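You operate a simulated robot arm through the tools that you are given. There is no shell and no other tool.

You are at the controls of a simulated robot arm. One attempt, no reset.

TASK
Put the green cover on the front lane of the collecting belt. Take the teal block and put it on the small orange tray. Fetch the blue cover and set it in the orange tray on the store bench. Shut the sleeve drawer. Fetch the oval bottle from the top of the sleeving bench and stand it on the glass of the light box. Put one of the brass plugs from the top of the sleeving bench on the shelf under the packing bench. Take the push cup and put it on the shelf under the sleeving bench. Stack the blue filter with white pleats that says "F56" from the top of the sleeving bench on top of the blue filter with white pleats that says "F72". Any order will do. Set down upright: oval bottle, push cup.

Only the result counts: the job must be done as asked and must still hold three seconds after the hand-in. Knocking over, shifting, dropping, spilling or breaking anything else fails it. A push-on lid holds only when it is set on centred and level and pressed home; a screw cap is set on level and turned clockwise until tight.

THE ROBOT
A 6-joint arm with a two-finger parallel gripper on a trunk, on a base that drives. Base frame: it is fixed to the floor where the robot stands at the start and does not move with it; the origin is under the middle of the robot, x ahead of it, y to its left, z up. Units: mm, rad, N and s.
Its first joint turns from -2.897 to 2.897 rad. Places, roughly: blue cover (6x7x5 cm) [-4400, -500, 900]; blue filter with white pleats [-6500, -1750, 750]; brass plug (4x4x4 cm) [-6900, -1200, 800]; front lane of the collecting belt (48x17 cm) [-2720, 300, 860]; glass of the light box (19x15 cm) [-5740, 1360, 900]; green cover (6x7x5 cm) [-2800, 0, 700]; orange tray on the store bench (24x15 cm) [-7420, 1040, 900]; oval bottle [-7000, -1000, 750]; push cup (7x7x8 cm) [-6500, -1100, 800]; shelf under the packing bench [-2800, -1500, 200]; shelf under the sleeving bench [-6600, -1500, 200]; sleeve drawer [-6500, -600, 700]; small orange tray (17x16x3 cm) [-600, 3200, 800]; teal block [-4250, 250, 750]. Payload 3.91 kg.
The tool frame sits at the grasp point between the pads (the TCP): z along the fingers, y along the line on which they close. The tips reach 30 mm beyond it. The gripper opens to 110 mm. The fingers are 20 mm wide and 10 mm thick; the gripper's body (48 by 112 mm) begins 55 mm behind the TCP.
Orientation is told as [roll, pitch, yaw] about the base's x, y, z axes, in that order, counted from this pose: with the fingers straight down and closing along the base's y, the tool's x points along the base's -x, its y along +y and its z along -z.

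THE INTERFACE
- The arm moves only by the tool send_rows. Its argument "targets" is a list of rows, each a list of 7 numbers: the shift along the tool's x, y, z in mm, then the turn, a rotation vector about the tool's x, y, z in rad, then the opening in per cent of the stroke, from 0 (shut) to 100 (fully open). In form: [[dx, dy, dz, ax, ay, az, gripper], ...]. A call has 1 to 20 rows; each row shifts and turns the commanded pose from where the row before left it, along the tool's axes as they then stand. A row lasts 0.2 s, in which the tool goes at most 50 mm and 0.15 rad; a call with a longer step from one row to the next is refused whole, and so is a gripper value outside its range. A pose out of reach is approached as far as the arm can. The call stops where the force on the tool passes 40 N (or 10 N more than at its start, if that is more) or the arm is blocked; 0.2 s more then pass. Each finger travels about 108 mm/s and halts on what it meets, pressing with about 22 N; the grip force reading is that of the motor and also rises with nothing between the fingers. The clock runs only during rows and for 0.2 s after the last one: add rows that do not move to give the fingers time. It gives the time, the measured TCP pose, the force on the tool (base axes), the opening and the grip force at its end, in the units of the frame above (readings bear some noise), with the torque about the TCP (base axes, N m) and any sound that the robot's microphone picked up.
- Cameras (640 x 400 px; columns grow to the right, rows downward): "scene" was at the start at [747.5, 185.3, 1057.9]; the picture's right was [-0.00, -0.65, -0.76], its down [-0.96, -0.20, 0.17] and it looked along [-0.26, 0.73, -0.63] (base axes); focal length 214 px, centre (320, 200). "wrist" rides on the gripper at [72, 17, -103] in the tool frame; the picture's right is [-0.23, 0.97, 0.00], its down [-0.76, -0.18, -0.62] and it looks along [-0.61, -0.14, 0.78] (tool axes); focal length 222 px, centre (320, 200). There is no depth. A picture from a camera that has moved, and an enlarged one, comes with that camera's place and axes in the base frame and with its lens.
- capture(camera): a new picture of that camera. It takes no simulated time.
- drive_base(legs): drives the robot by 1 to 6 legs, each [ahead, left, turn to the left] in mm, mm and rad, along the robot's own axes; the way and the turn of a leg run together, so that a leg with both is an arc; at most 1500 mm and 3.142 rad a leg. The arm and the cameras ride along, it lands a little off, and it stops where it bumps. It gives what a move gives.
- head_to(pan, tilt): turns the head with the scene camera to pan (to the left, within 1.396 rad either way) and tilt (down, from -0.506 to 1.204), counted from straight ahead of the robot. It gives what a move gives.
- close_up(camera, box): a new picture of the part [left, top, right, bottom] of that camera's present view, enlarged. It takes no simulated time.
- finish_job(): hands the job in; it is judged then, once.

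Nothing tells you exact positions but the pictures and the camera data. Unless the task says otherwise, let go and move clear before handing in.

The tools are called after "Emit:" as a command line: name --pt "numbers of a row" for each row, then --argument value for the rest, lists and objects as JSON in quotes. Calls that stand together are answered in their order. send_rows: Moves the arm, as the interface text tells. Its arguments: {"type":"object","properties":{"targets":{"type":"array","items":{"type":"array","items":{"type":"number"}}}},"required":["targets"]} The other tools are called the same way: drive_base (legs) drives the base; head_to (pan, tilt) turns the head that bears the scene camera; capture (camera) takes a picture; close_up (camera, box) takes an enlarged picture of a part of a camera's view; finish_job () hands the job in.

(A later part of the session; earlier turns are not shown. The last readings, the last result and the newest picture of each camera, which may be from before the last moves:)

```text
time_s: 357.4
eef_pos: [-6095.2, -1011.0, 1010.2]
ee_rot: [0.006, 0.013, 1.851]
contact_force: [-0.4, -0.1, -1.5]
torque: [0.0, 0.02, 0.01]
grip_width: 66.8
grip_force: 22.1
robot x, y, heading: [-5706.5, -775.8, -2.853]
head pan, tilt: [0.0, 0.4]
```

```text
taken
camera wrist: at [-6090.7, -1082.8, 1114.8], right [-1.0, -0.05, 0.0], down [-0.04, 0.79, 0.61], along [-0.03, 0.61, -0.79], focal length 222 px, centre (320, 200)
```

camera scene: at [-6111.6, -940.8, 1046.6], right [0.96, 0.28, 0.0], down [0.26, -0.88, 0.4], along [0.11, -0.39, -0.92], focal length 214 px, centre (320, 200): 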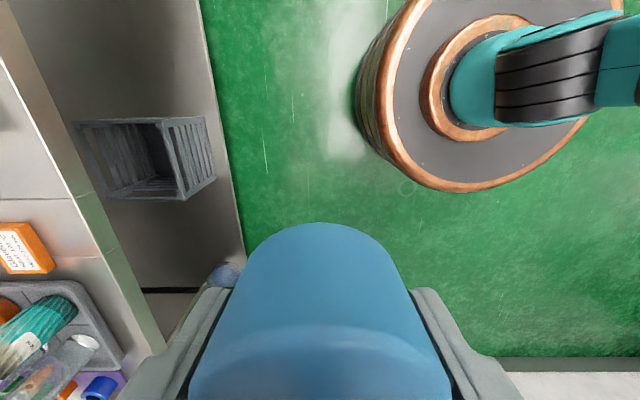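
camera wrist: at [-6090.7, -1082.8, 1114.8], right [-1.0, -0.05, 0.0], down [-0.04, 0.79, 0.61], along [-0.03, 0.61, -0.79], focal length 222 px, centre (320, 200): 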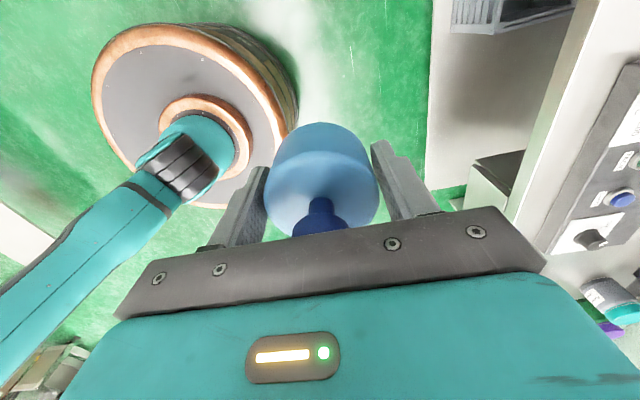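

I'll extend a bit and lower in stages in the free space in front of the bench to see if the low shelf height is reachable with the tool down.

Emit:
send_rows --pt "0 40 0 0 0 0 40" --pt "0 40 0 0 0 0 40" --pt "0 25 20 0 0 0 40" --pt "0 0 45 0 0 0 40" --pt "0 0 45 0 0 0 40" --pt "0 0 45 0 0 0 40" --pt "0 0 45 0 0 0 40" --pt "0 0 45 0 0 0 40" --pt "0 0 45 0 0 0 40" --pt "0 0 45 0 0 0 40"

Emit:
send_rows --pt "0 0 45 0 0 0 40" --pt "0 0 45 0 0 0 40" --pt "0 0 45 0 0 0 40" --pt "0 0 45 0 0 0 40" --pt "0 0 45 0 0 0 40" --pt "0 0 45 0 0 0 40" --pt "0 0 45 0 0 0 40"

Emit:
capture --camera "scene"

Emit:
capture --camera "wrist"

```text
time_s: 359.6
eef_pos: [-6196.0, -1045.2, 676.4]
ee_rot: [0.006, 0.012, 1.85]
contact_force: [-0.1, -0.2, -1.6]
torque: [0.01, 0.02, 0.02]
grip_width: 67.0
grip_force: 22.1
robot x, y, heading: [-5709.8, -777.2, -2.861]
head pan, tilt: [0.0, 0.4]
```

```text
time_s: 361.2
eef_pos: [-6198.3, -1048.5, 360.0]
ee_rot: [0.005, 0.012, 1.851]
contact_force: [-0.2, -0.6, -0.8]
torque: [0.02, 0.04, 0.0]
grip_width: 67.0
grip_force: 21.8
robot x, y, heading: [-5709.2, -774.0, -2.86]
head pan, tilt: [0.0, 0.4]
```

```text
taken
camera scene: at [-6215.4, -979.2, 396.7], right [0.96, 0.28, -0.01], down [0.26, -0.88, 0.4], along [0.11, -0.39, -0.92], focal length 214 px, centre (320, 200)
```

scene: 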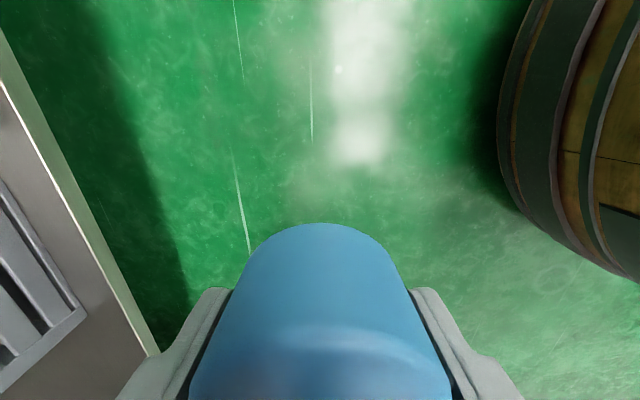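

```text
taken
camera wrist: at [-6194.5, -1121.2, 465.0], right [-1.0, -0.05, 0.0], down [-0.04, 0.79, 0.61], along [-0.03, 0.61, -0.79], focal length 222 px, centre (320, 200)
```

wrist: 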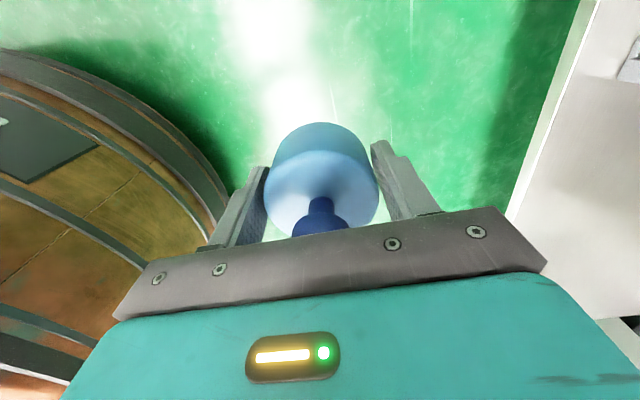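

Low heights are reachable with the tool down. I'll go a bit lower to test the final height here.

Emit:
send_rows --pt "0 0 45 0 0 0 40" --pt "0 0 45 0 0 0 40" --pt "0 0 35 0 0 0 40"

Emit:
send_rows --pt "0 0 -45 0 0 0 40" --pt "0 0 -30 0 0 0 40"

Emit:
head_to --pan 0 --tilt -0.3

Emit:
capture --camera "scene"

Emit:
head_to --pan 1.0 --tilt 0

Emit:
capture --camera "scene"

```text
time_s: 362.1
eef_pos: [-6197.0, -1051.9, 268.0]
ee_rot: [-0.007, 0.019, 1.993]
contact_force: [-0.4, -0.4, -1.2]
torque: [0.0, 0.0, -0.04]
grip_width: 66.8
grip_force: 21.9
out of reach, approached as far as the arm can: row 2, 3
robot x, y, heading: [-5708.5, -775.9, -2.858]
head pan, tilt: [0.0, 0.4]
```

```text
time_s: 362.6
eef_pos: [-6197.7, -1052.9, 326.1]
ee_rot: [0.003, 0.017, 1.82]
contact_force: [-1.4, 1.2, -1.6]
torque: [-0.04, -0.06, 0.15]
grip_width: 66.6
grip_force: 21.9
out of reach, approached as far as the arm can: row 1
robot x, y, heading: [-5708.7, -776.9, -2.859]
head pan, tilt: [0.0, 0.4]
```

```text
time_s: 363.7
eef_pos: [-6196.9, -1052.5, 325.2]
ee_rot: [0.005, 0.017, 1.816]
contact_force: [0.1, 0.2, -0.3]
torque: [-0.05, -0.03, 0.0]
grip_width: 66.6
grip_force: 22.3
robot x, y, heading: [-5707.0, -776.1, -2.859]
head pan, tilt: [0.0, -0.3]
```

```text
taken
camera scene: at [-6226.7, -921.7, 374.2], right [0.97, 0.24, 0.0], down [0.23, -0.93, -0.28], along [-0.07, 0.27, -0.96], focal length 214 px, centre (320, 200)
```

scene: 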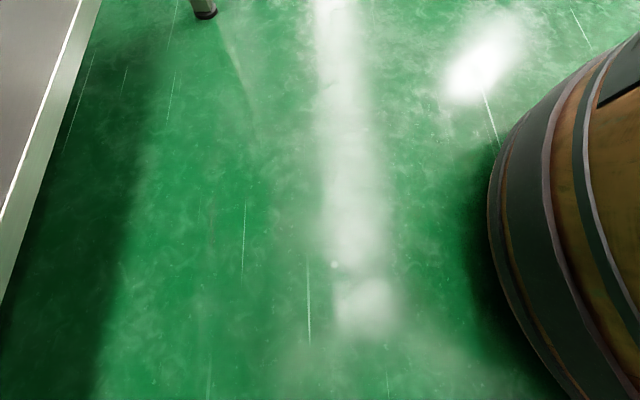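

```text
time_s: 365.0
eef_pos: [-6197.6, -1054.2, 326.2]
ee_rot: [0.004, 0.016, 1.815]
contact_force: [-0.1, 1.1, -1.5]
torque: [0.0, 0.0, -0.02]
grip_width: 66.7
grip_force: 21.8
robot x, y, heading: [-5705.0, -772.3, -2.857]
head pan, tilt: [1.0, 0.0]
```

```text
taken
camera scene: at [-6294.1, -964.1, 404.8], right [0.53, 0.12, -0.84], down [0.24, -0.97, 0.02], along [-0.82, -0.21, -0.54], focal length 214 px, centre (320, 200)
```

scene: 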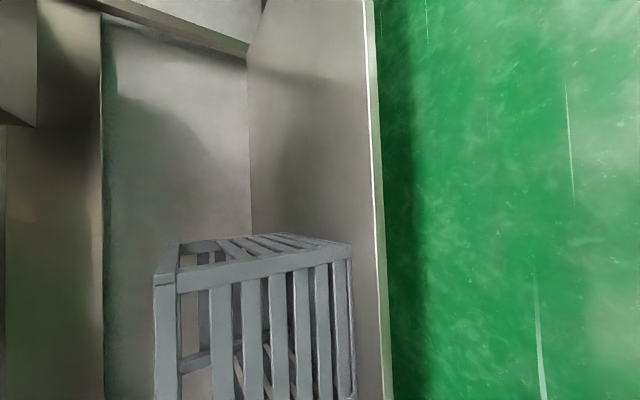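

The arm hangs from a shoulder at about 1.35 m, so reaching straight down under the bench is tight. Better: set the cup on a free spot of the bench top and regrasp it with a pitched tool closing sideways. I'll raise and look at the free area to the right.

Emit:
send_rows --pt "0 0 -48 0 0 0 40" --pt "0 0 -48 0 0 0 40" --pt "0 0 -48 0 0 0 40" --pt "0 0 -48 0 0 0 40" --pt "0 0 -48 0 0 0 40" --pt "0 0 -48 0 0 0 40" --pt "0 0 -48 0 0 0 40" --pt "0 0 -48 0 0 0 40" --pt "0 0 -48 0 0 0 40" --pt "0 0 -48 0 0 0 40" --pt "0 0 -48 0 0 0 40" --pt "0 0 -48 0 0 0 40" --pt "0 0 -48 0 0 0 40" --pt "0 0 -48 0 0 0 40" --pt "0 0 -38 0 0 0 40"

Emit:
drive_base --legs '[[0, -400, 0]]'

Emit:
head_to --pan 0.9 --tilt 0.2

Emit:
capture --camera "scene"

```text
time_s: 368.2
eef_pos: [-6192.3, -1041.8, 1037.8]
ee_rot: [0.003, 0.012, 1.85]
contact_force: [-0.5, 0.4, -2.0]
torque: [-0.03, -0.01, 0.01]
grip_width: 67.1
grip_force: 21.7
robot x, y, heading: [-5707.0, -777.1, -2.852]
head pan, tilt: [1.0, 0.0]
```

```text
time_s: 370.7
eef_pos: [-6303.1, -665.6, 1037.3]
ee_rot: [0.005, 0.012, 1.863]
contact_force: [-0.3, 0.2, -1.1]
torque: [-0.02, 0.0, 0.01]
grip_width: 66.9
grip_force: 22.0
robot x, y, heading: [-5817.6, -394.1, -2.843]
head pan, tilt: [1.0, 0.0]
```

```text
time_s: 371.4
eef_pos: [-6302.1, -665.3, 1037.2]
ee_rot: [0.005, 0.012, 1.862]
contact_force: [-0.3, -0.3, -1.1]
torque: [-0.04, -0.01, 0.0]
grip_width: 67.0
grip_force: 21.9
robot x, y, heading: [-5816.3, -393.8, -2.848]
head pan, tilt: [0.901, 0.201]
```

```text
taken
camera scene: at [-6395.6, -598.1, 1108.3], right [0.59, 0.17, -0.79], down [0.43, -0.89, 0.13], along [-0.68, -0.42, -0.6], focal length 214 px, centre (320, 200)
```

scene: 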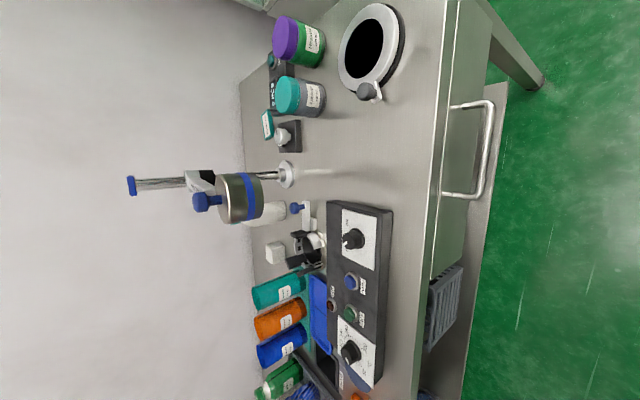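

There is a free patch between the control panel and the ring near the front edge. I'll set the cup down there.

Emit:
send_rows --pt "-13 39 0 0 0 0 40" --pt "-13 39 0 0 0 0 40" --pt "-13 39 0 0 0 0 40" --pt "-13 39 0 0 0 0 40" --pt "-13 39 0 0 0 0 40" --pt "-13 39 0 0 0 0 40" --pt "-13 37 0 0 0 0 40" --pt "0 0 40 0 0 0 40" --pt "0 0 40 0 0 0 40" --pt "0 0 40 0 0 0 40"

Emit:
head_to --pan 0 --tilt 0.3

Emit:
capture --camera "scene"

Emit:
capture --camera "wrist"

```text
time_s: 373.6
eef_pos: [-6591.6, -655.6, 917.1]
ee_rot: [0.005, 0.011, 1.862]
contact_force: [0.4, 0.5, -0.2]
torque: [-0.01, 0.02, -0.01]
grip_width: 66.9
grip_force: 22.6
robot x, y, heading: [-5821.4, -395.6, -2.842]
head pan, tilt: [0.901, 0.201]
```

```text
time_s: 374.8
eef_pos: [-6590.5, -656.3, 917.1]
ee_rot: [0.007, 0.012, 1.863]
contact_force: [-0.2, 0.2, -1.0]
torque: [0.03, -0.02, 0.01]
grip_width: 67.0
grip_force: 22.0
robot x, y, heading: [-5819.2, -395.0, -2.846]
head pan, tilt: [0.0, 0.3]
```

```text
taken
camera scene: at [-6611.0, -577.7, 952.4], right [0.96, 0.29, -0.01], down [0.27, -0.91, 0.31], along [0.08, -0.3, -0.95], focal length 214 px, centre (320, 200)
```

scene: 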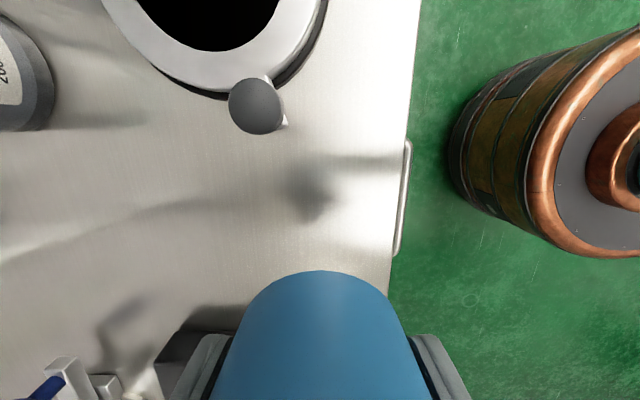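

```text
taken
camera wrist: at [-6585.8, -728.3, 1021.5], right [-1.0, -0.06, 0.0], down [-0.05, 0.79, 0.61], along [-0.04, 0.61, -0.79], focal length 222 px, centre (320, 200)
```

wrist: 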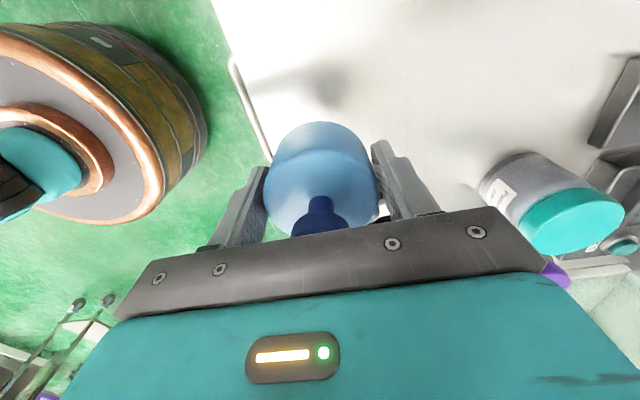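

The grey ball of the ring clamp is close beneath the camera head, so I'll shift 22 mm away from it and slightly forward before setting down.

Emit:
send_rows --pt "22 -12 0 0 0 0 40" --pt "0 0 40 0 0 0 40" --pt "0 0 30 0 0 0 40" --pt "0 0 5 0 0 0 40"

Emit:
capture --camera "scene"

Emit:
send_rows --pt "0 0 3 0 0 0 40" --pt "0 0 3 0 0 0 40"

Emit:
send_rows --pt "0 0 2 0 0 0 40" --pt "0 0 2 0 0 0 40"

```text
time_s: 375.8
eef_pos: [-6571.4, -675.2, 842.7]
ee_rot: [0.003, 0.011, 1.862]
contact_force: [0.2, 0.0, -1.2]
torque: [-0.02, -0.01, -0.05]
grip_width: 66.8
grip_force: 21.7
robot x, y, heading: [-5820.5, -396.8, -2.849]
head pan, tilt: [0.0, 0.3]
```

```text
taken
camera scene: at [-6592.7, -597.5, 876.6], right [0.96, 0.29, 0.0], down [0.27, -0.91, 0.31], along [0.08, -0.3, -0.95], focal length 214 px, centre (320, 200)
```

scene: 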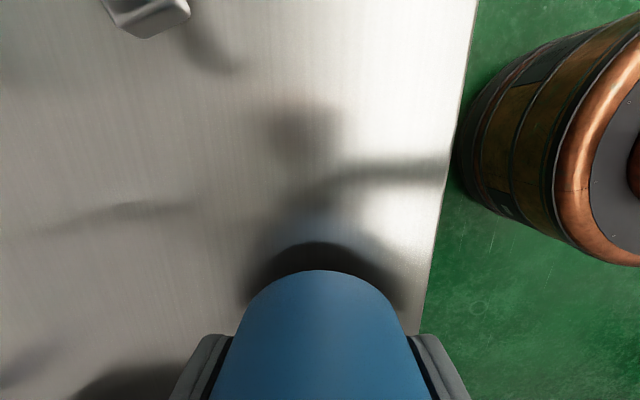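

```text
time_s: 376.4
eef_pos: [-6571.6, -675.3, 837.3]
ee_rot: [0.004, 0.011, 1.862]
contact_force: [0.5, -0.5, -1.2]
torque: [0.02, 0.0, -0.01]
grip_width: 67.1
grip_force: 21.9
robot x, y, heading: [-5821.8, -393.7, -2.844]
head pan, tilt: [0.0, 0.3]
```

```text
time_s: 377.0
eef_pos: [-6570.1, -675.3, 833.3]
ee_rot: [0.006, 0.014, 1.862]
contact_force: [-0.8, 0.0, -0.5]
torque: [0.03, -0.01, -0.01]
grip_width: 66.6
grip_force: 21.8
robot x, y, heading: [-5823.1, -397.0, -2.849]
head pan, tilt: [0.0, 0.3]
```

Emit:
send_rows --pt "0 0 2 0 0 0 40" --pt "0 0 1 0 0 0 40"

Emit:
send_rows --pt "0 0 2 0 0 0 40" --pt "0 0 1 0 0 0 40"

```text
time_s: 377.6
eef_pos: [-6570.4, -674.6, 831.8]
ee_rot: [0.007, 0.011, 1.862]
contact_force: [-3.2, -3.7, 14.6]
torque: [0.12, -0.3, -0.02]
grip_width: 66.8
grip_force: 21.9
robot x, y, heading: [-5821.4, -394.1, -2.848]
head pan, tilt: [0.0, 0.3]
```

```text
time_s: 378.2
eef_pos: [-6570.8, -675.9, 830.9]
ee_rot: [0.008, 0.011, 1.861]
contact_force: [6.5, 2.3, 9.1]
torque: [0.23, -0.55, -0.07]
grip_width: 67.0
grip_force: 21.8
robot x, y, heading: [-5820.6, -392.8, -2.843]
head pan, tilt: [0.0, 0.3]
stopped in row 2: the force on the tool passed its limit at 44 N (the readings are from after the stop); the commanded pose is now the measured one
```

Down. I'll release, go up, then turn the wrist back and pitch it for the side grasp.

Emit:
send_rows --pt "0 0 0 0 0 0 70" --pt "0 0 0 0 0 0 90" --pt "0 0 0 0 0 0 90" --pt "0 0 -15 0 0 0 90" --pt "0 0 -40 0 0 0 90" --pt "0 0 -45 0 0 0 90" --pt "0 0 -45 0 0 0 90" --pt "0 0 -45 0 0 0 90"

Emit:
send_rows --pt "0 -40 0 0 0 0 90" --pt "0 -40 0 0 0 0 90" --pt "0 -40 0 0 0 0 90" --pt "0 0 0 0 0 -0.15 90" --pt "0 0 0 0 0 -0.15 90" --pt "0 0 0 0 0 -0.15 90" --pt "0 0 0 0 0 -0.15 90" --pt "0 0 0 0 0 -0.15 90" --pt "0 0 0 0 0 -0.15 90" --pt "0 0 0 0 0 -0.15 90" --pt "0 0 0 0 0 -0.15 90" --pt "0 0 0 0 0 -0.15 90" --pt "0 0 0 0 0 -0.15 90" --pt "0 0 0 0 0 -0.06 90" --pt "0 0 0 0 -0.15 0 90" --pt "0 0 0 0 -0.15 0 90" --pt "0 0 0 0 -0.15 0 90" --pt "0 0 0 0 -0.15 0 90"

Emit:
head_to --pan 0 --tilt 0.3

Emit:
capture --camera "scene"

Emit:
capture --camera "wrist"

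```text
time_s: 380.0
eef_pos: [-6568.5, -671.2, 1020.2]
ee_rot: [0.008, 0.013, 1.86]
contact_force: [-0.8, -0.6, -0.7]
torque: [-0.01, -0.02, -0.02]
grip_width: 99.0
grip_force: 0.2
robot x, y, heading: [-5820.3, -392.9, -2.85]
head pan, tilt: [0.0, 0.3]
```

```text
time_s: 383.8
eef_pos: [-6456.1, -638.0, 1018.8]
ee_rot: [0.014, -0.608, -2.874]
contact_force: [0.3, 0.8, -0.6]
torque: [0.03, -0.01, 0.02]
grip_width: 99.1
grip_force: 0.1
robot x, y, heading: [-5819.4, -393.3, -2.847]
head pan, tilt: [0.0, 0.3]
```

```text
time_s: 384.4
eef_pos: [-6455.1, -637.5, 1019.7]
ee_rot: [0.016, -0.607, -2.871]
contact_force: [0.3, 0.2, 0.6]
torque: [0.03, 0.05, 0.01]
grip_width: 99.1
grip_force: 0.0
robot x, y, heading: [-5821.0, -392.5, -2.846]
head pan, tilt: [0.0, 0.3]
```

```text
taken
camera scene: at [-6497.3, -651.0, 1095.6], right [-0.28, 0.96, -0.01], down [0.92, 0.26, -0.3], along [-0.29, -0.1, -0.95], focal length 214 px, centre (320, 200)
```

scene: 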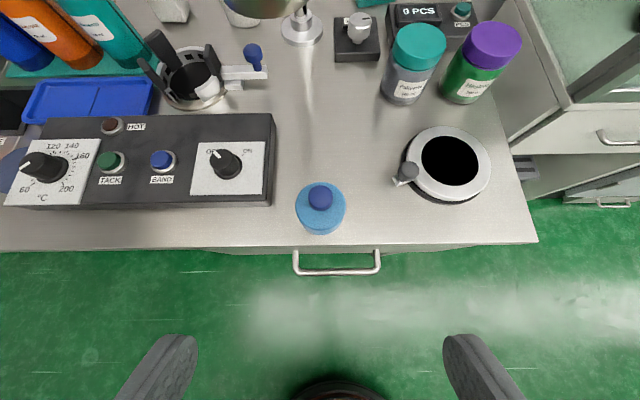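

```text
taken
camera wrist: at [-6336.9, -620.5, 1062.7], right [0.09, -0.99, 0.14], down [-0.31, 0.11, 0.94], along [-0.95, -0.13, -0.3], focal length 222 px, centre (320, 200)
```

wrist: 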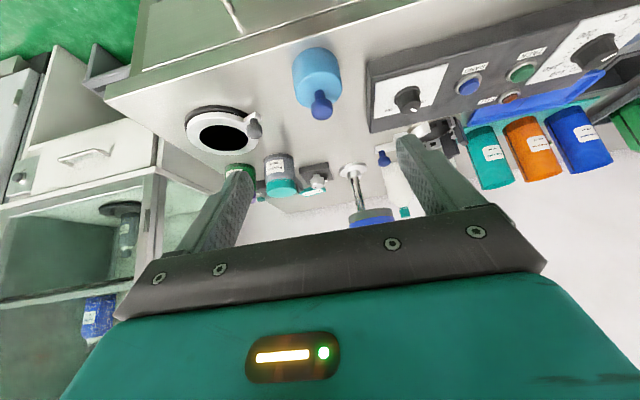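

The cup stands free at the bench front. I'll approach along the tool axis with the fingers opened to 90 mm, stopping short for a check.

Emit:
send_rows --pt "0.5 0 45 0 0 0 80" --pt "0.5 0 45 0 0 0 80" --pt "0.5 0 45 0 0 0 80"

Emit:
head_to --pan 0 --tilt 0.5

Emit:
capture --camera "scene"

Emit:
capture --camera "wrist"

```text
time_s: 385.2
eef_pos: [-6528.4, -661.9, 908.1]
ee_rot: [0.017, -0.611, -2.87]
contact_force: [-0.3, -0.1, 1.6]
torque: [-0.04, -0.02, -0.05]
grip_width: 87.9
grip_force: 0.0
robot x, y, heading: [-5823.3, -394.3, -2.842]
head pan, tilt: [0.0, 0.3]
```

```text
time_s: 385.9
eef_pos: [-6530.0, -662.7, 906.6]
ee_rot: [0.014, -0.609, -2.872]
contact_force: [0.0, 0.0, 0.7]
torque: [0.01, 0.01, 0.01]
grip_width: 87.9
grip_force: 0.1
robot x, y, heading: [-5821.0, -394.4, -2.849]
head pan, tilt: [0.0, 0.499]
```

```text
taken
camera scene: at [-6554.6, -670.7, 975.5], right [-0.28, 0.96, -0.01], down [0.96, 0.27, -0.11], along [-0.1, -0.04, -0.99], focal length 214 px, centre (320, 200)
```

scene: 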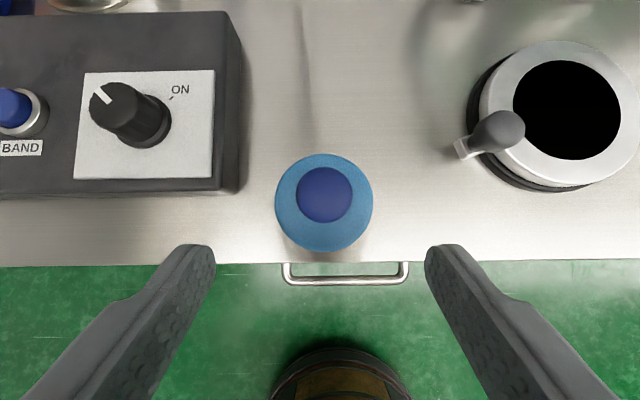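

```text
taken
camera wrist: at [-6410.1, -644.7, 951.0], right [0.09, -0.99, 0.14], down [-0.31, 0.11, 0.94], along [-0.95, -0.13, -0.3], focal length 222 px, centre (320, 200)
```

wrist: 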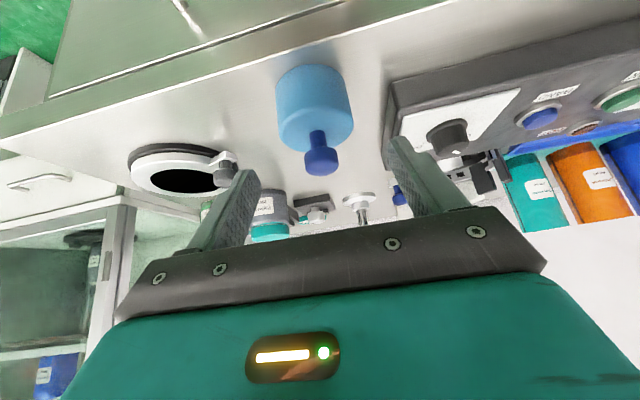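

Emit:
send_rows --pt "0 -4 25 0 0 0 76" --pt "0 0 25 0 0 0 76" --pt "0 0 25 0 0 0 76"

Emit:
capture --camera "scene"

Emit:
capture --camera "wrist"

```text
time_s: 386.7
eef_pos: [-6568.9, -671.2, 842.8]
ee_rot: [0.016, -0.608, -2.871]
contact_force: [0.1, 0.1, 0.3]
torque: [0.0, -0.01, 0.01]
grip_width: 83.3
grip_force: 0.0
robot x, y, heading: [-5820.7, -389.5, -2.846]
head pan, tilt: [0.0, 0.499]
```

```text
taken
camera scene: at [-6595.5, -679.1, 911.2], right [-0.28, 0.96, -0.01], down [0.96, 0.27, -0.11], along [-0.1, -0.04, -0.99], focal length 214 px, centre (320, 200)
```

scene: 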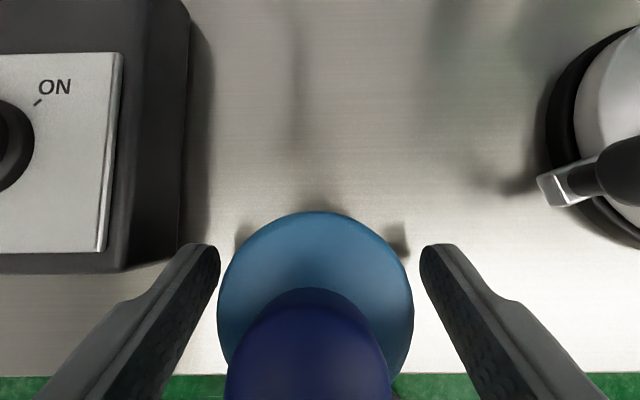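

```text
taken
camera wrist: at [-6451.0, -653.1, 886.7], right [0.09, -0.99, 0.14], down [-0.31, 0.11, 0.94], along [-0.95, -0.13, -0.3], focal length 222 px, centre (320, 200)
```

wrist: 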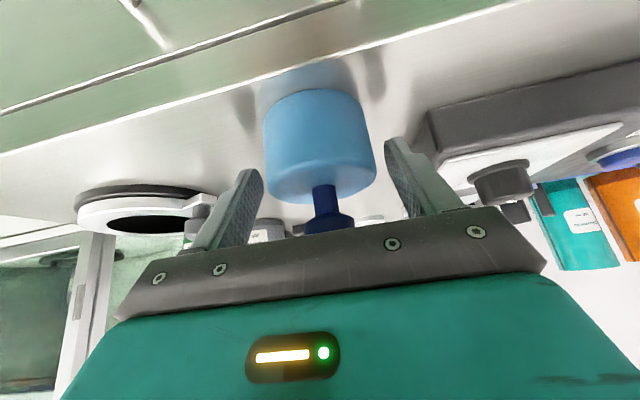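

Cup sits between the fingers with clearance to the panel. Closing now, then lifting.

Emit:
send_rows --pt "0 0 0 0 0 0 60" --pt "0 0 0 0 0 0 50" --pt "0 0 0 0 0 0 40" --pt "0 0 0 0 0 0 40"

Emit:
send_rows --pt "-11 0 -16 0 0 0 40" --pt "-22 0 -33 0 0 0 40" --pt "-22 0 -33 0 0 0 40" --pt "-10 0 -45 0 0 0 40" --pt "0 0 -48 0 0 0 40" --pt "20 0 -45 0 0 0 40" --pt "30 0 -38 0 0 0 40"

Emit:
capture --camera "scene"

Emit:
capture --camera "wrist"

```text
time_s: 387.7
eef_pos: [-6569.5, -671.1, 841.7]
ee_rot: [0.016, -0.607, -2.87]
contact_force: [0.0, 0.3, -0.3]
torque: [0.0, 0.01, -0.01]
grip_width: 63.5
grip_force: 22.1
robot x, y, heading: [-5817.1, -395.6, -2.847]
head pan, tilt: [0.0, 0.499]
```

```text
time_s: 389.3
eef_pos: [-6443.0, -631.0, 1068.9]
ee_rot: [0.015, -0.606, -2.872]
contact_force: [-0.9, -0.8, -1.8]
torque: [0.0, -0.03, 0.02]
grip_width: 63.5
grip_force: 21.8
robot x, y, heading: [-5820.7, -395.6, -2.846]
head pan, tilt: [0.0, 0.499]
```

```text
taken
camera scene: at [-6469.0, -639.5, 1136.7], right [-0.28, 0.96, -0.01], down [0.96, 0.27, -0.11], along [-0.1, -0.04, -0.99], focal length 214 px, centre (320, 200)
```

scene: 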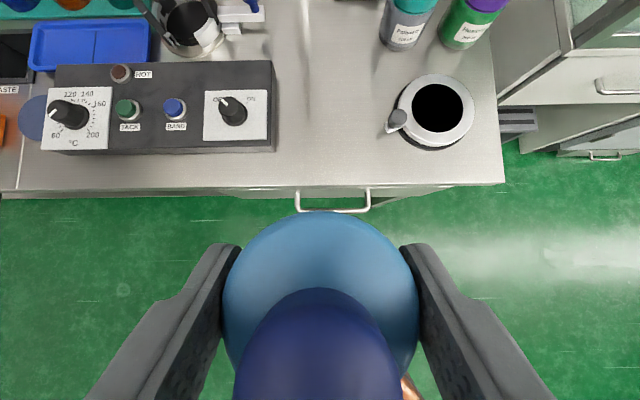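

```text
taken
camera wrist: at [-6324.4, -613.4, 1112.5], right [0.09, -0.99, 0.14], down [-0.31, 0.11, 0.94], along [-0.95, -0.13, -0.3], focal length 222 px, centre (320, 200)
```

wrist: 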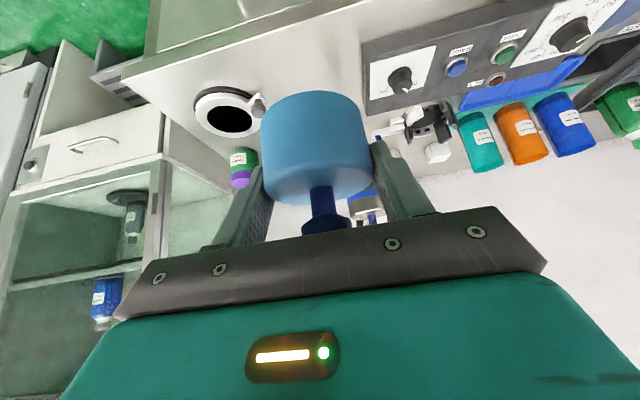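

The cup lifts fine; the dark disc is a pad that stays on the bench. Now I retract to the right radius, move left to a free stretch of shelf, and lower the cup in front of the bench.

Emit:
drive_base --legs '[[45, 296, -0.012]]'

Emit:
send_rows --pt "33 -18 -23 0 0 0 40" --pt "33 -18 -23 0 0 0 40" --pt "33 -18 -23 0 0 0 40" --pt "28 0 40 0 0 0 40" --pt "28 0 40 0 0 0 40" --pt "28 0 40 0 0 0 40" --pt "28 0 40 0 0 0 40" --pt "28 0 40 0 0 0 40" --pt "28 0 40 0 0 0 40" --pt "28 0 40 0 0 0 40" --pt "28 0 40 0 0 0 40" --pt "28 0 40 0 0 0 40"

Emit:
capture --camera "scene"

```text
time_s: 391.4
eef_pos: [-6404.2, -924.5, 1069.2]
ee_rot: [0.015, -0.606, -2.883]
contact_force: [-0.7, 0.0, -0.2]
torque: [-0.01, 0.04, 0.02]
grip_width: 63.4
grip_force: 21.5
robot x, y, heading: [-5777.0, -697.3, -2.862]
head pan, tilt: [0.0, 0.499]
```

```text
time_s: 394.0
eef_pos: [-6316.7, -849.7, 637.0]
ee_rot: [0.012, -0.608, -2.882]
contact_force: [0.1, 0.0, -1.7]
torque: [0.01, 0.01, -0.02]
grip_width: 63.2
grip_force: 22.2
out of reach, approached as far as the arm can: row 12
robot x, y, heading: [-5778.3, -697.5, -2.857]
head pan, tilt: [0.0, 0.499]
```

```text
taken
camera scene: at [-6342.9, -858.2, 706.2], right [-0.26, 0.96, -0.01], down [0.96, 0.26, -0.11], along [-0.1, -0.04, -0.99], focal length 214 px, centre (320, 200)
```

scene: 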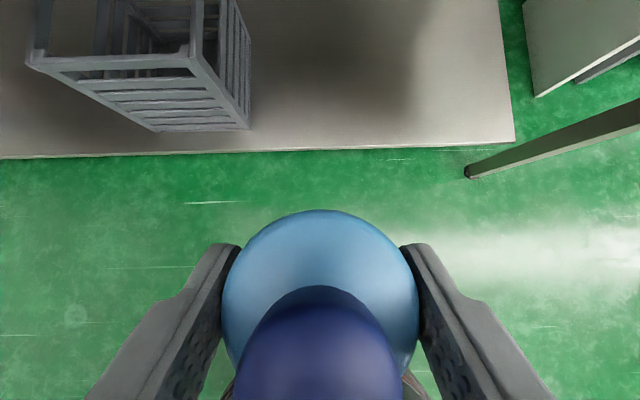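

Bent arm hits a joint limit on this path; going out further while lowering and then drawing in avoids it. I'll back off 200 mm and take that path in free space.

Emit:
drive_base --legs '[[-200, 0, 0]]'

Emit:
send_rows --pt "-33.5 0 23.3 0 0 0 40" --pt "-33.5 0 23.3 0 0 0 40" --pt "-33.5 0 23.3 0 0 0 40" --pt "-33.5 0 23.3 0 0 0 40" --pt "29.5 0 25 0 0 0 40" --pt "29.5 0 25 0 0 0 40" --pt "29.5 0 25 0 0 0 40" --pt "29.5 0 25 0 0 0 40" --pt "29.5 0 25 0 0 0 40"

Emit:
send_rows --pt "32.7 0 17.9 0 0 0 40" --pt "32.7 0 17.9 0 0 0 40" --pt "32.7 0 17.9 0 0 0 40" --pt "35.2 0 4 0 0 0 40" --pt "35.2 0 4 0 0 0 40" --pt "35.2 0 4 0 0 0 40"

Emit:
capture --camera "scene"

Emit:
capture --camera "wrist"

```text
time_s: 395.5
eef_pos: [-6132.1, -795.4, 638.8]
ee_rot: [0.011, -0.605, -2.886]
contact_force: [0.7, 0.6, -0.7]
torque: [-0.03, -0.01, -0.02]
grip_width: 63.2
grip_force: 21.6
robot x, y, heading: [-5595.7, -640.4, -2.863]
head pan, tilt: [0.0, 0.499]
```

```text
time_s: 397.5
eef_pos: [-6237.7, -830.3, 454.2]
ee_rot: [0.013, -0.606, -2.886]
contact_force: [0.0, -0.9, -1.9]
torque: [-0.01, 0.0, 0.0]
grip_width: 63.1
grip_force: 22.0
robot x, y, heading: [-5595.7, -639.3, -2.861]
head pan, tilt: [0.0, 0.499]
```

```text
time_s: 398.9
eef_pos: [-6119.5, -795.8, 278.2]
ee_rot: [0.012, -0.604, -2.884]
contact_force: [0.2, 0.0, -1.3]
torque: [0.01, -0.01, 0.02]
grip_width: 63.1
grip_force: 22.1
out of reach, approached as far as the arm can: row 6
robot x, y, heading: [-5597.3, -640.2, -2.857]
head pan, tilt: [0.0, 0.499]
```

```text
taken
camera scene: at [-6145.0, -803.5, 345.3], right [-0.26, 0.97, -0.01], down [0.96, 0.26, -0.11], along [-0.1, -0.04, -0.99], focal length 214 px, centre (320, 200)
```

scene: 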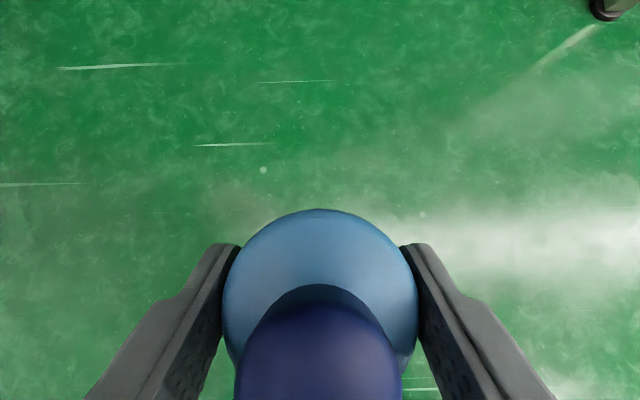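

```text
taken
camera wrist: at [-6000.1, -779.7, 321.4], right [0.07, -0.99, 0.14], down [-0.31, 0.11, 0.94], along [-0.95, -0.11, -0.3], focal length 222 px, centre (320, 200)
```

wrist: 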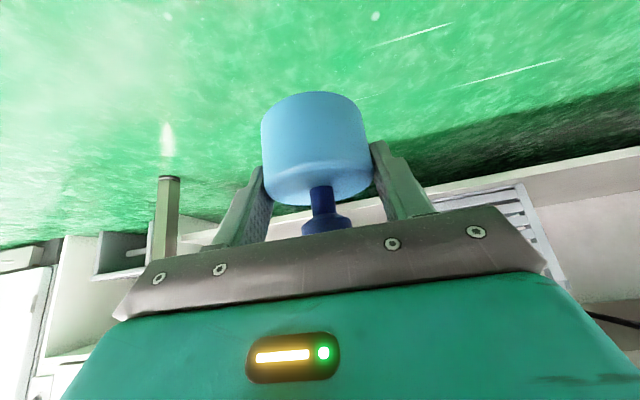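

Now at z=278 in free space. I'll test the final 40 mm down here first.

Emit:
send_rows --pt "11.4 0 16.4 0 0 0 40" --pt "11.4 0 16.4 0 0 0 40" --pt "5.7 0 8.2 0 0 0 40"

```text
time_s: 399.7
eef_pos: [-6120.4, -795.5, 228.6]
ee_rot: [0.011, -0.605, -2.885]
contact_force: [-0.3, 0.3, -1.1]
torque: [0.01, -0.01, -0.03]
grip_width: 63.3
grip_force: 22.5
robot x, y, heading: [-5596.2, -637.6, -2.859]
head pan, tilt: [0.0, 0.499]
```

Reachable. I'll go back up 50 mm and drive forward so the cup goes in over the shelf, stopping for a check before the edge.

Emit:
send_rows --pt "-14.2 0 -20.5 0 0 0 40" --pt "-14.2 0 -20.5 0 0 0 40"

Emit:
drive_base --legs '[[330, 0, 0]]'

Emit:
capture --camera "scene"

Emit:
capture --camera "wrist"

```text
time_s: 400.3
eef_pos: [-6119.9, -796.3, 280.2]
ee_rot: [0.014, -0.606, -2.885]
contact_force: [-0.1, 0.5, -1.6]
torque: [0.0, 0.0, -0.02]
grip_width: 63.3
grip_force: 21.9
robot x, y, heading: [-5592.6, -637.5, -2.862]
head pan, tilt: [0.0, 0.499]
```

```text
time_s: 402.5
eef_pos: [-6414.5, -880.4, 281.3]
ee_rot: [0.012, -0.594, -2.886]
contact_force: [1.0, 0.9, -0.7]
torque: [0.0, -0.01, 0.03]
grip_width: 63.3
grip_force: 21.9
robot x, y, heading: [-5894.8, -728.7, -2.863]
head pan, tilt: [0.0, 0.499]
stopped in leg 1: the robot was blocked; the commanded pose is now the measured one
```

```text
taken
camera scene: at [-6441.4, -888.2, 349.4], right [-0.26, 0.97, -0.01], down [0.96, 0.26, -0.1], along [-0.09, -0.03, -1.0], focal length 214 px, centre (320, 200)
```

scene: 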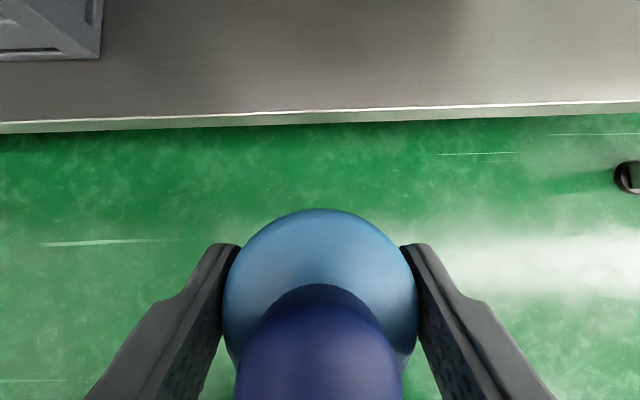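

```text
taken
camera wrist: at [-6296.2, -864.4, 326.8], right [0.07, -0.99, 0.14], down [-0.32, 0.11, 0.94], along [-0.94, -0.11, -0.31], focal length 222 px, centre (320, 200)
```

wrist: 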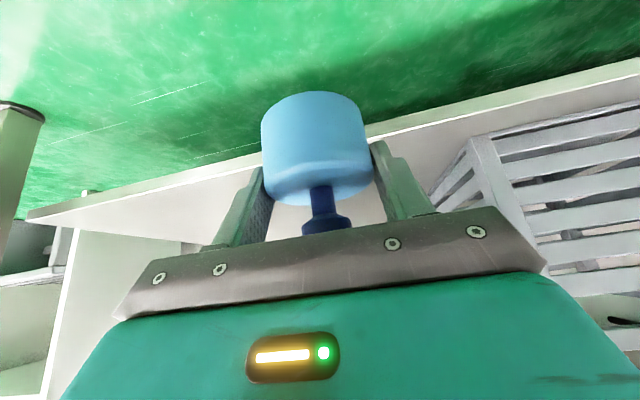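

The drive was blocked before the shelf. I'll look around upward from the hand to see which part touches.

Emit:
head_to --pan -1.2 --tilt -0.4

Emit:
capture --camera "scene"

Emit:
head_to --pan 1.2 --tilt -0.4

Emit:
capture --camera "scene"

Emit:
head_to --pan 0 --tilt -0.5

Emit:
capture --camera "scene"

```text
time_s: 403.9
eef_pos: [-6414.4, -880.1, 281.0]
ee_rot: [0.012, -0.595, -2.885]
contact_force: [0.1, -0.6, -1.5]
torque: [0.0, 0.02, -0.02]
grip_width: 63.5
grip_force: 21.5
robot x, y, heading: [-5896.4, -730.6, -2.869]
head pan, tilt: [-1.201, -0.4]
```

```text
taken
camera scene: at [-6487.7, -829.0, 446.3], right [0.41, 0.49, 0.77], down [0.57, 0.52, -0.64], along [-0.71, 0.7, -0.07], focal length 214 px, centre (320, 200)
```

scene: 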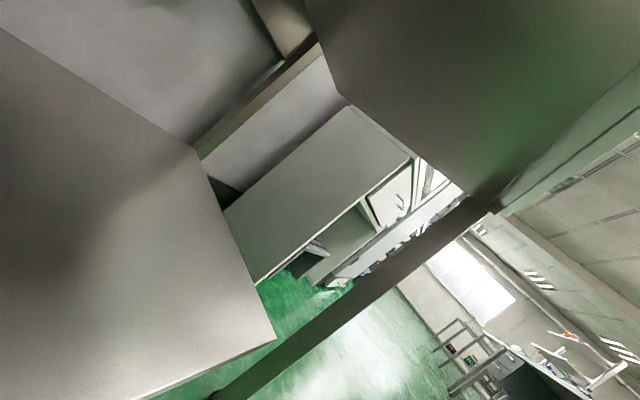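

```text
time_s: 406.1
eef_pos: [-6414.4, -879.0, 281.8]
ee_rot: [0.013, -0.594, -2.885]
contact_force: [-0.5, 0.4, -1.1]
torque: [0.02, -0.04, 0.0]
grip_width: 63.3
grip_force: 22.2
robot x, y, heading: [-5899.1, -728.7, -2.861]
head pan, tilt: [1.201, -0.4]
```

```text
taken
camera scene: at [-6452.2, -960.7, 447.7], right [-0.6, 0.21, -0.78], down [0.76, -0.18, -0.63], along [-0.27, -0.96, -0.05], focal length 214 px, centre (320, 200)
```

scene: 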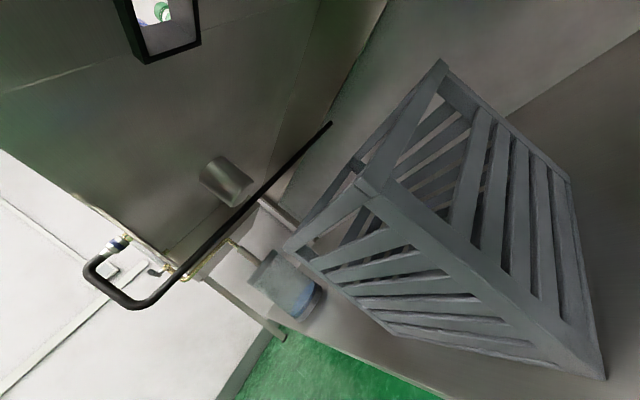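

```text
time_s: 407.5
eef_pos: [-6413.8, -880.5, 281.9]
ee_rot: [0.011, -0.595, -2.884]
contact_force: [-0.2, -0.2, -0.5]
torque: [0.01, 0.0, 0.01]
grip_width: 63.4
grip_force: 22.0
robot x, y, heading: [-5896.7, -730.2, -2.862]
head pan, tilt: [0.0, -0.499]
```

```text
taken
camera scene: at [-6497.4, -902.6, 417.4], right [-0.26, 0.97, -0.01], down [0.45, 0.11, -0.89], along [-0.86, -0.24, -0.46], focal length 214 px, centre (320, 200)
```

scene: 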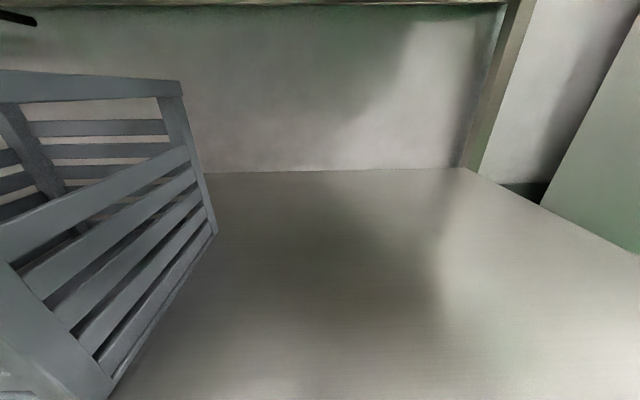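

The forearm likely met the drawer handle; the arm must be stretched out more and kept left of the drawer. I'll back off, move left a little, and extend the arm low in free space.

Emit:
drive_base --legs '[[-400, 90, 0]]'

Emit:
send_rows --pt "-35.7 0 24.1 0 0 0 40" --pt "-35.7 0 24.1 0 0 0 40" --pt "-35.7 0 24.1 0 0 0 40" --pt "-35.7 0 24.1 0 0 0 40" --pt "-35.7 0 24.1 0 0 0 40" --pt "-35.7 0 24.1 0 0 0 40" --pt "-35.7 0 24.1 0 0 0 40" --pt "-35.7 0 24.1 0 0 0 40"

Emit:
head_to --pan 0 --tilt 0.2

Emit:
capture --camera "scene"

```text
time_s: 410.0
eef_pos: [-6008.8, -854.0, 280.8]
ee_rot: [0.013, -0.594, -2.896]
contact_force: [0.4, -0.1, -1.1]
torque: [0.02, -0.01, 0.0]
grip_width: 63.5
grip_force: 22.4
robot x, y, heading: [-5488.5, -704.8, -2.874]
head pan, tilt: [0.0, -0.499]
```

```text
time_s: 411.8
eef_pos: [-6342.1, -942.3, 277.4]
ee_rot: [0.013, -0.591, -2.898]
contact_force: [-0.4, 0.0, -1.2]
torque: [0.03, -0.01, 0.01]
grip_width: 63.3
grip_force: 22.3
robot x, y, heading: [-5489.8, -707.7, -2.873]
head pan, tilt: [0.0, -0.499]
```

```text
time_s: 412.9
eef_pos: [-6342.1, -941.0, 278.0]
ee_rot: [0.011, -0.594, -2.896]
contact_force: [-0.1, -0.6, -0.4]
torque: [0.0, -0.03, -0.02]
grip_width: 63.2
grip_force: 22.5
robot x, y, heading: [-5488.9, -707.3, -2.875]
head pan, tilt: [0.0, 0.201]
```

```text
taken
camera scene: at [-6392.7, -954.8, 359.5], right [-0.25, 0.97, -0.01], down [0.9, 0.23, -0.38], along [-0.37, -0.1, -0.92], focal length 214 px, centre (320, 200)
```

scene: 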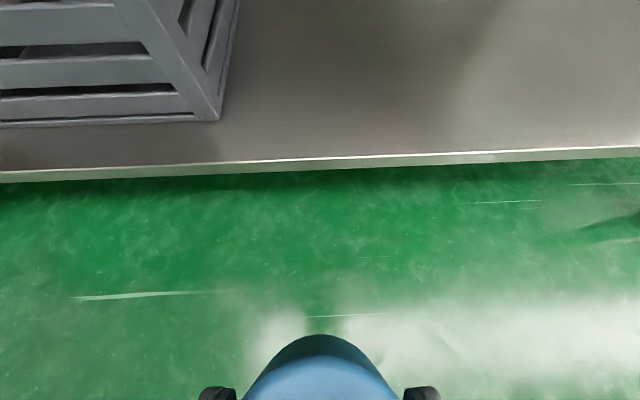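

Stretched low without trouble, between crate and drawer. I'll drive in 250 mm.

Emit:
drive_base --legs '[[250, 0, 0]]'

Emit:
capture --camera "scene"

Emit:
capture --camera "wrist"

```text
time_s: 414.7
eef_pos: [-6583.4, -1011.5, 278.1]
ee_rot: [0.011, -0.594, -2.894]
contact_force: [0.3, -0.5, -2.2]
torque: [-0.02, 0.02, -0.04]
grip_width: 63.6
grip_force: 22.0
robot x, y, heading: [-5728.4, -775.1, -2.87]
head pan, tilt: [0.0, 0.201]
```

```text
taken
camera scene: at [-6633.1, -1024.8, 359.5], right [-0.25, 0.97, -0.01], down [0.9, 0.23, -0.38], along [-0.37, -0.11, -0.92], focal length 214 px, centre (320, 200)
```

scene: 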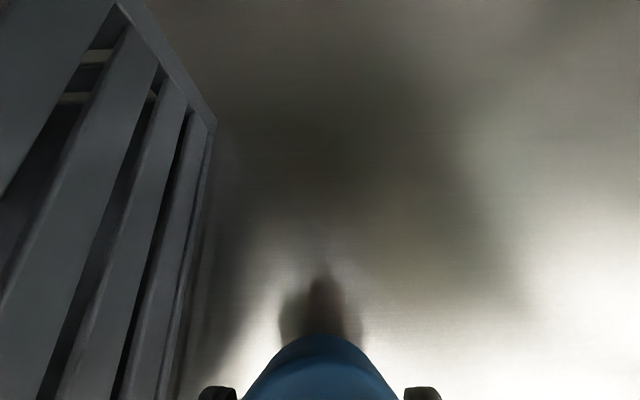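

```text
taken
camera wrist: at [-6464.3, -996.2, 323.5], right [0.06, -0.99, 0.14], down [-0.32, 0.11, 0.94], along [-0.94, -0.1, -0.31], focal length 222 px, centre (320, 200)
```

wrist: 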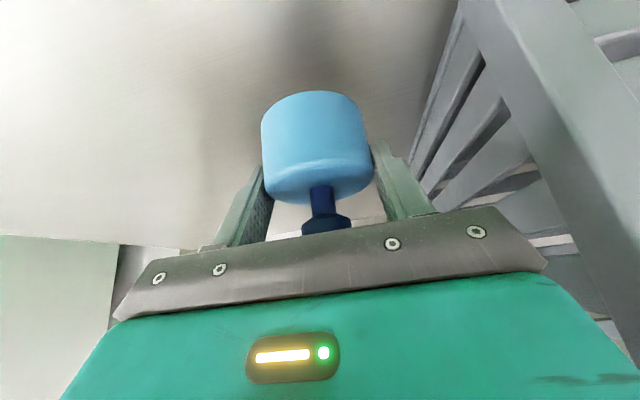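

The cup is over the shelf next to the crate with clearance. I'll lower it gently.

Emit:
send_rows --pt "7 0 10.4 0 0 0 40" --pt "5.6 0 8.3 0 0 0 40" --pt "2.2 0 3.3 0 0 0 40"

Emit:
send_rows --pt "2.2 0 3.3 0 0 0 40" --pt "2.2 0 3.3 0 0 0 40"

Emit:
send_rows --pt "1.7 0 2.5 0 0 0 40" --pt "1.7 0 2.5 0 0 0 40"

Emit:
capture --camera "wrist"

```text
time_s: 415.5
eef_pos: [-6583.4, -1012.1, 251.0]
ee_rot: [0.012, -0.594, -2.893]
contact_force: [0.1, 0.0, -1.4]
torque: [-0.03, 0.03, 0.0]
grip_width: 63.4
grip_force: 21.7
robot x, y, heading: [-5727.1, -775.2, -2.869]
head pan, tilt: [0.0, 0.201]
```

```text
time_s: 416.1
eef_pos: [-6581.7, -1012.1, 244.2]
ee_rot: [0.012, -0.594, -2.893]
contact_force: [0.0, -0.7, -1.2]
torque: [-0.02, 0.02, 0.0]
grip_width: 63.4
grip_force: 21.7
robot x, y, heading: [-5729.6, -778.9, -2.868]
head pan, tilt: [0.0, 0.201]
```

```text
time_s: 416.7
eef_pos: [-6582.2, -1012.2, 237.0]
ee_rot: [0.013, -0.593, -2.893]
contact_force: [0.0, -0.1, -0.6]
torque: [-0.03, 0.0, -0.03]
grip_width: 63.3
grip_force: 21.5
robot x, y, heading: [-5729.1, -774.0, -2.863]
head pan, tilt: [0.0, 0.201]
```

```text
taken
camera wrist: at [-6464.0, -996.6, 283.3], right [0.06, -0.99, 0.14], down [-0.32, 0.11, 0.94], along [-0.94, -0.1, -0.31], focal length 222 px, centre (320, 200)
```

wrist: 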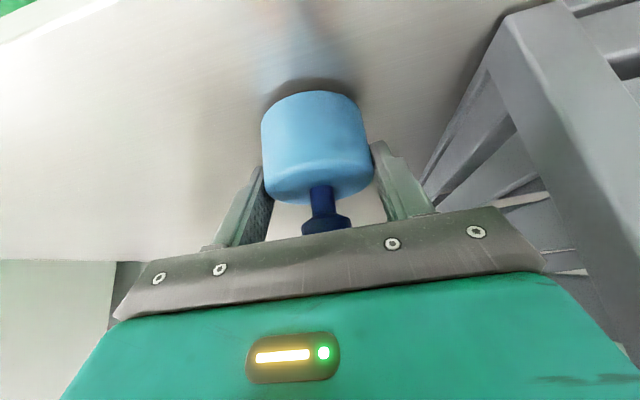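

Emit:
send_rows --pt "1.1 0 1.7 0 0 0 40" --pt "1.1 0 1.7 0 0 0 40"

Emit:
send_rows --pt "1.1 0 1.7 0 0 0 40" --pt "1.1 0 1.7 0 0 0 40"

Emit:
send_rows --pt "1.1 0 1.7 0 0 0 40" --pt "1.1 0 1.7 0 0 0 40"

```text
time_s: 417.3
eef_pos: [-6583.4, -1010.8, 232.8]
ee_rot: [0.012, -0.593, -2.894]
contact_force: [1.6, 0.2, 1.7]
torque: [-0.02, 0.04, 0.02]
grip_width: 63.6
grip_force: 22.5
robot x, y, heading: [-5725.0, -774.1, -2.87]
head pan, tilt: [0.0, 0.201]
```

```text
time_s: 417.9
eef_pos: [-6581.5, -1011.7, 232.5]
ee_rot: [0.011, -0.596, -2.893]
contact_force: [-0.3, 2.9, 15.6]
torque: [0.06, 0.09, -0.01]
grip_width: 63.5
grip_force: 22.1
robot x, y, heading: [-5731.9, -773.7, -2.872]
head pan, tilt: [0.0, 0.201]
```

```text
time_s: 418.5
eef_pos: [-6583.3, -1012.3, 225.9]
ee_rot: [0.013, -0.596, -2.893]
contact_force: [-5.3, 2.5, 14.7]
torque: [0.03, 0.02, 0.02]
grip_width: 63.3
grip_force: 22.1
robot x, y, heading: [-5729.9, -774.3, -2.869]
head pan, tilt: [0.0, 0.201]
```

Contact made. I release and back out along the tool axis.

Emit:
send_rows --pt "0 0 0 0 0 0 65" --pt "0 0 0 0 0 0 78" --pt "0 0 0 0 0 0 78" --pt "0 0 -15 0 0 0 78" --pt "0 0 -30 0 0 0 78" --pt "0 0 -40 0 0 0 78"

Emit:
capture --camera "scene"

Emit:
capture --camera "wrist"

```text
time_s: 419.9
eef_pos: [-6537.1, -998.6, 294.9]
ee_rot: [0.014, -0.594, -2.893]
contact_force: [0.2, -0.3, -0.6]
torque: [-0.01, 0.03, 0.04]
grip_width: 85.9
grip_force: 0.1
robot x, y, heading: [-5733.3, -777.5, -2.87]
head pan, tilt: [0.0, 0.201]
```

```text
taken
camera scene: at [-6587.4, -1013.3, 374.8], right [-0.25, 0.97, -0.01], down [0.9, 0.23, -0.38], along [-0.37, -0.11, -0.92], focal length 214 px, centre (320, 200)
```

scene: 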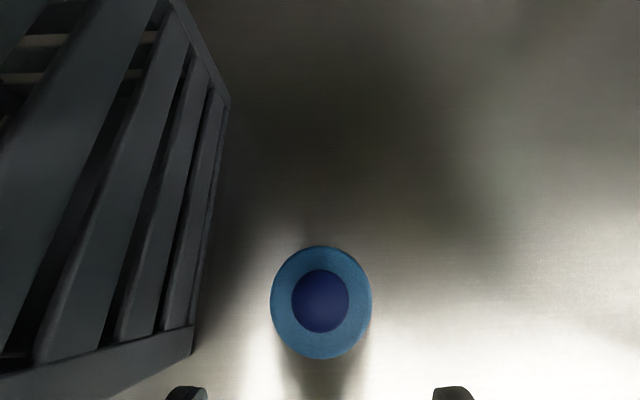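

```text
taken
camera wrist: at [-6418.5, -984.7, 339.0], right [0.06, -0.99, 0.14], down [-0.32, 0.11, 0.94], along [-0.94, -0.1, -0.31], focal length 222 px, centre (320, 200)
```

wrist: 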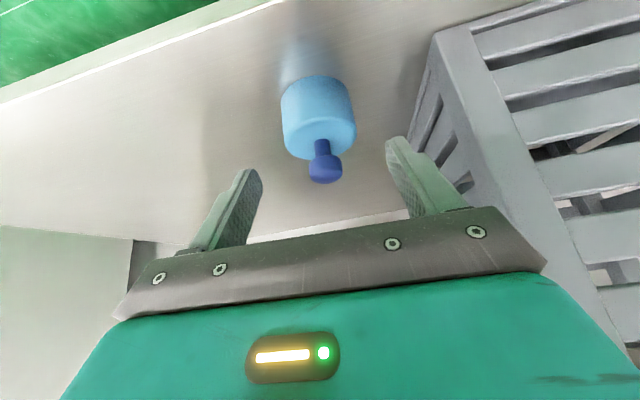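

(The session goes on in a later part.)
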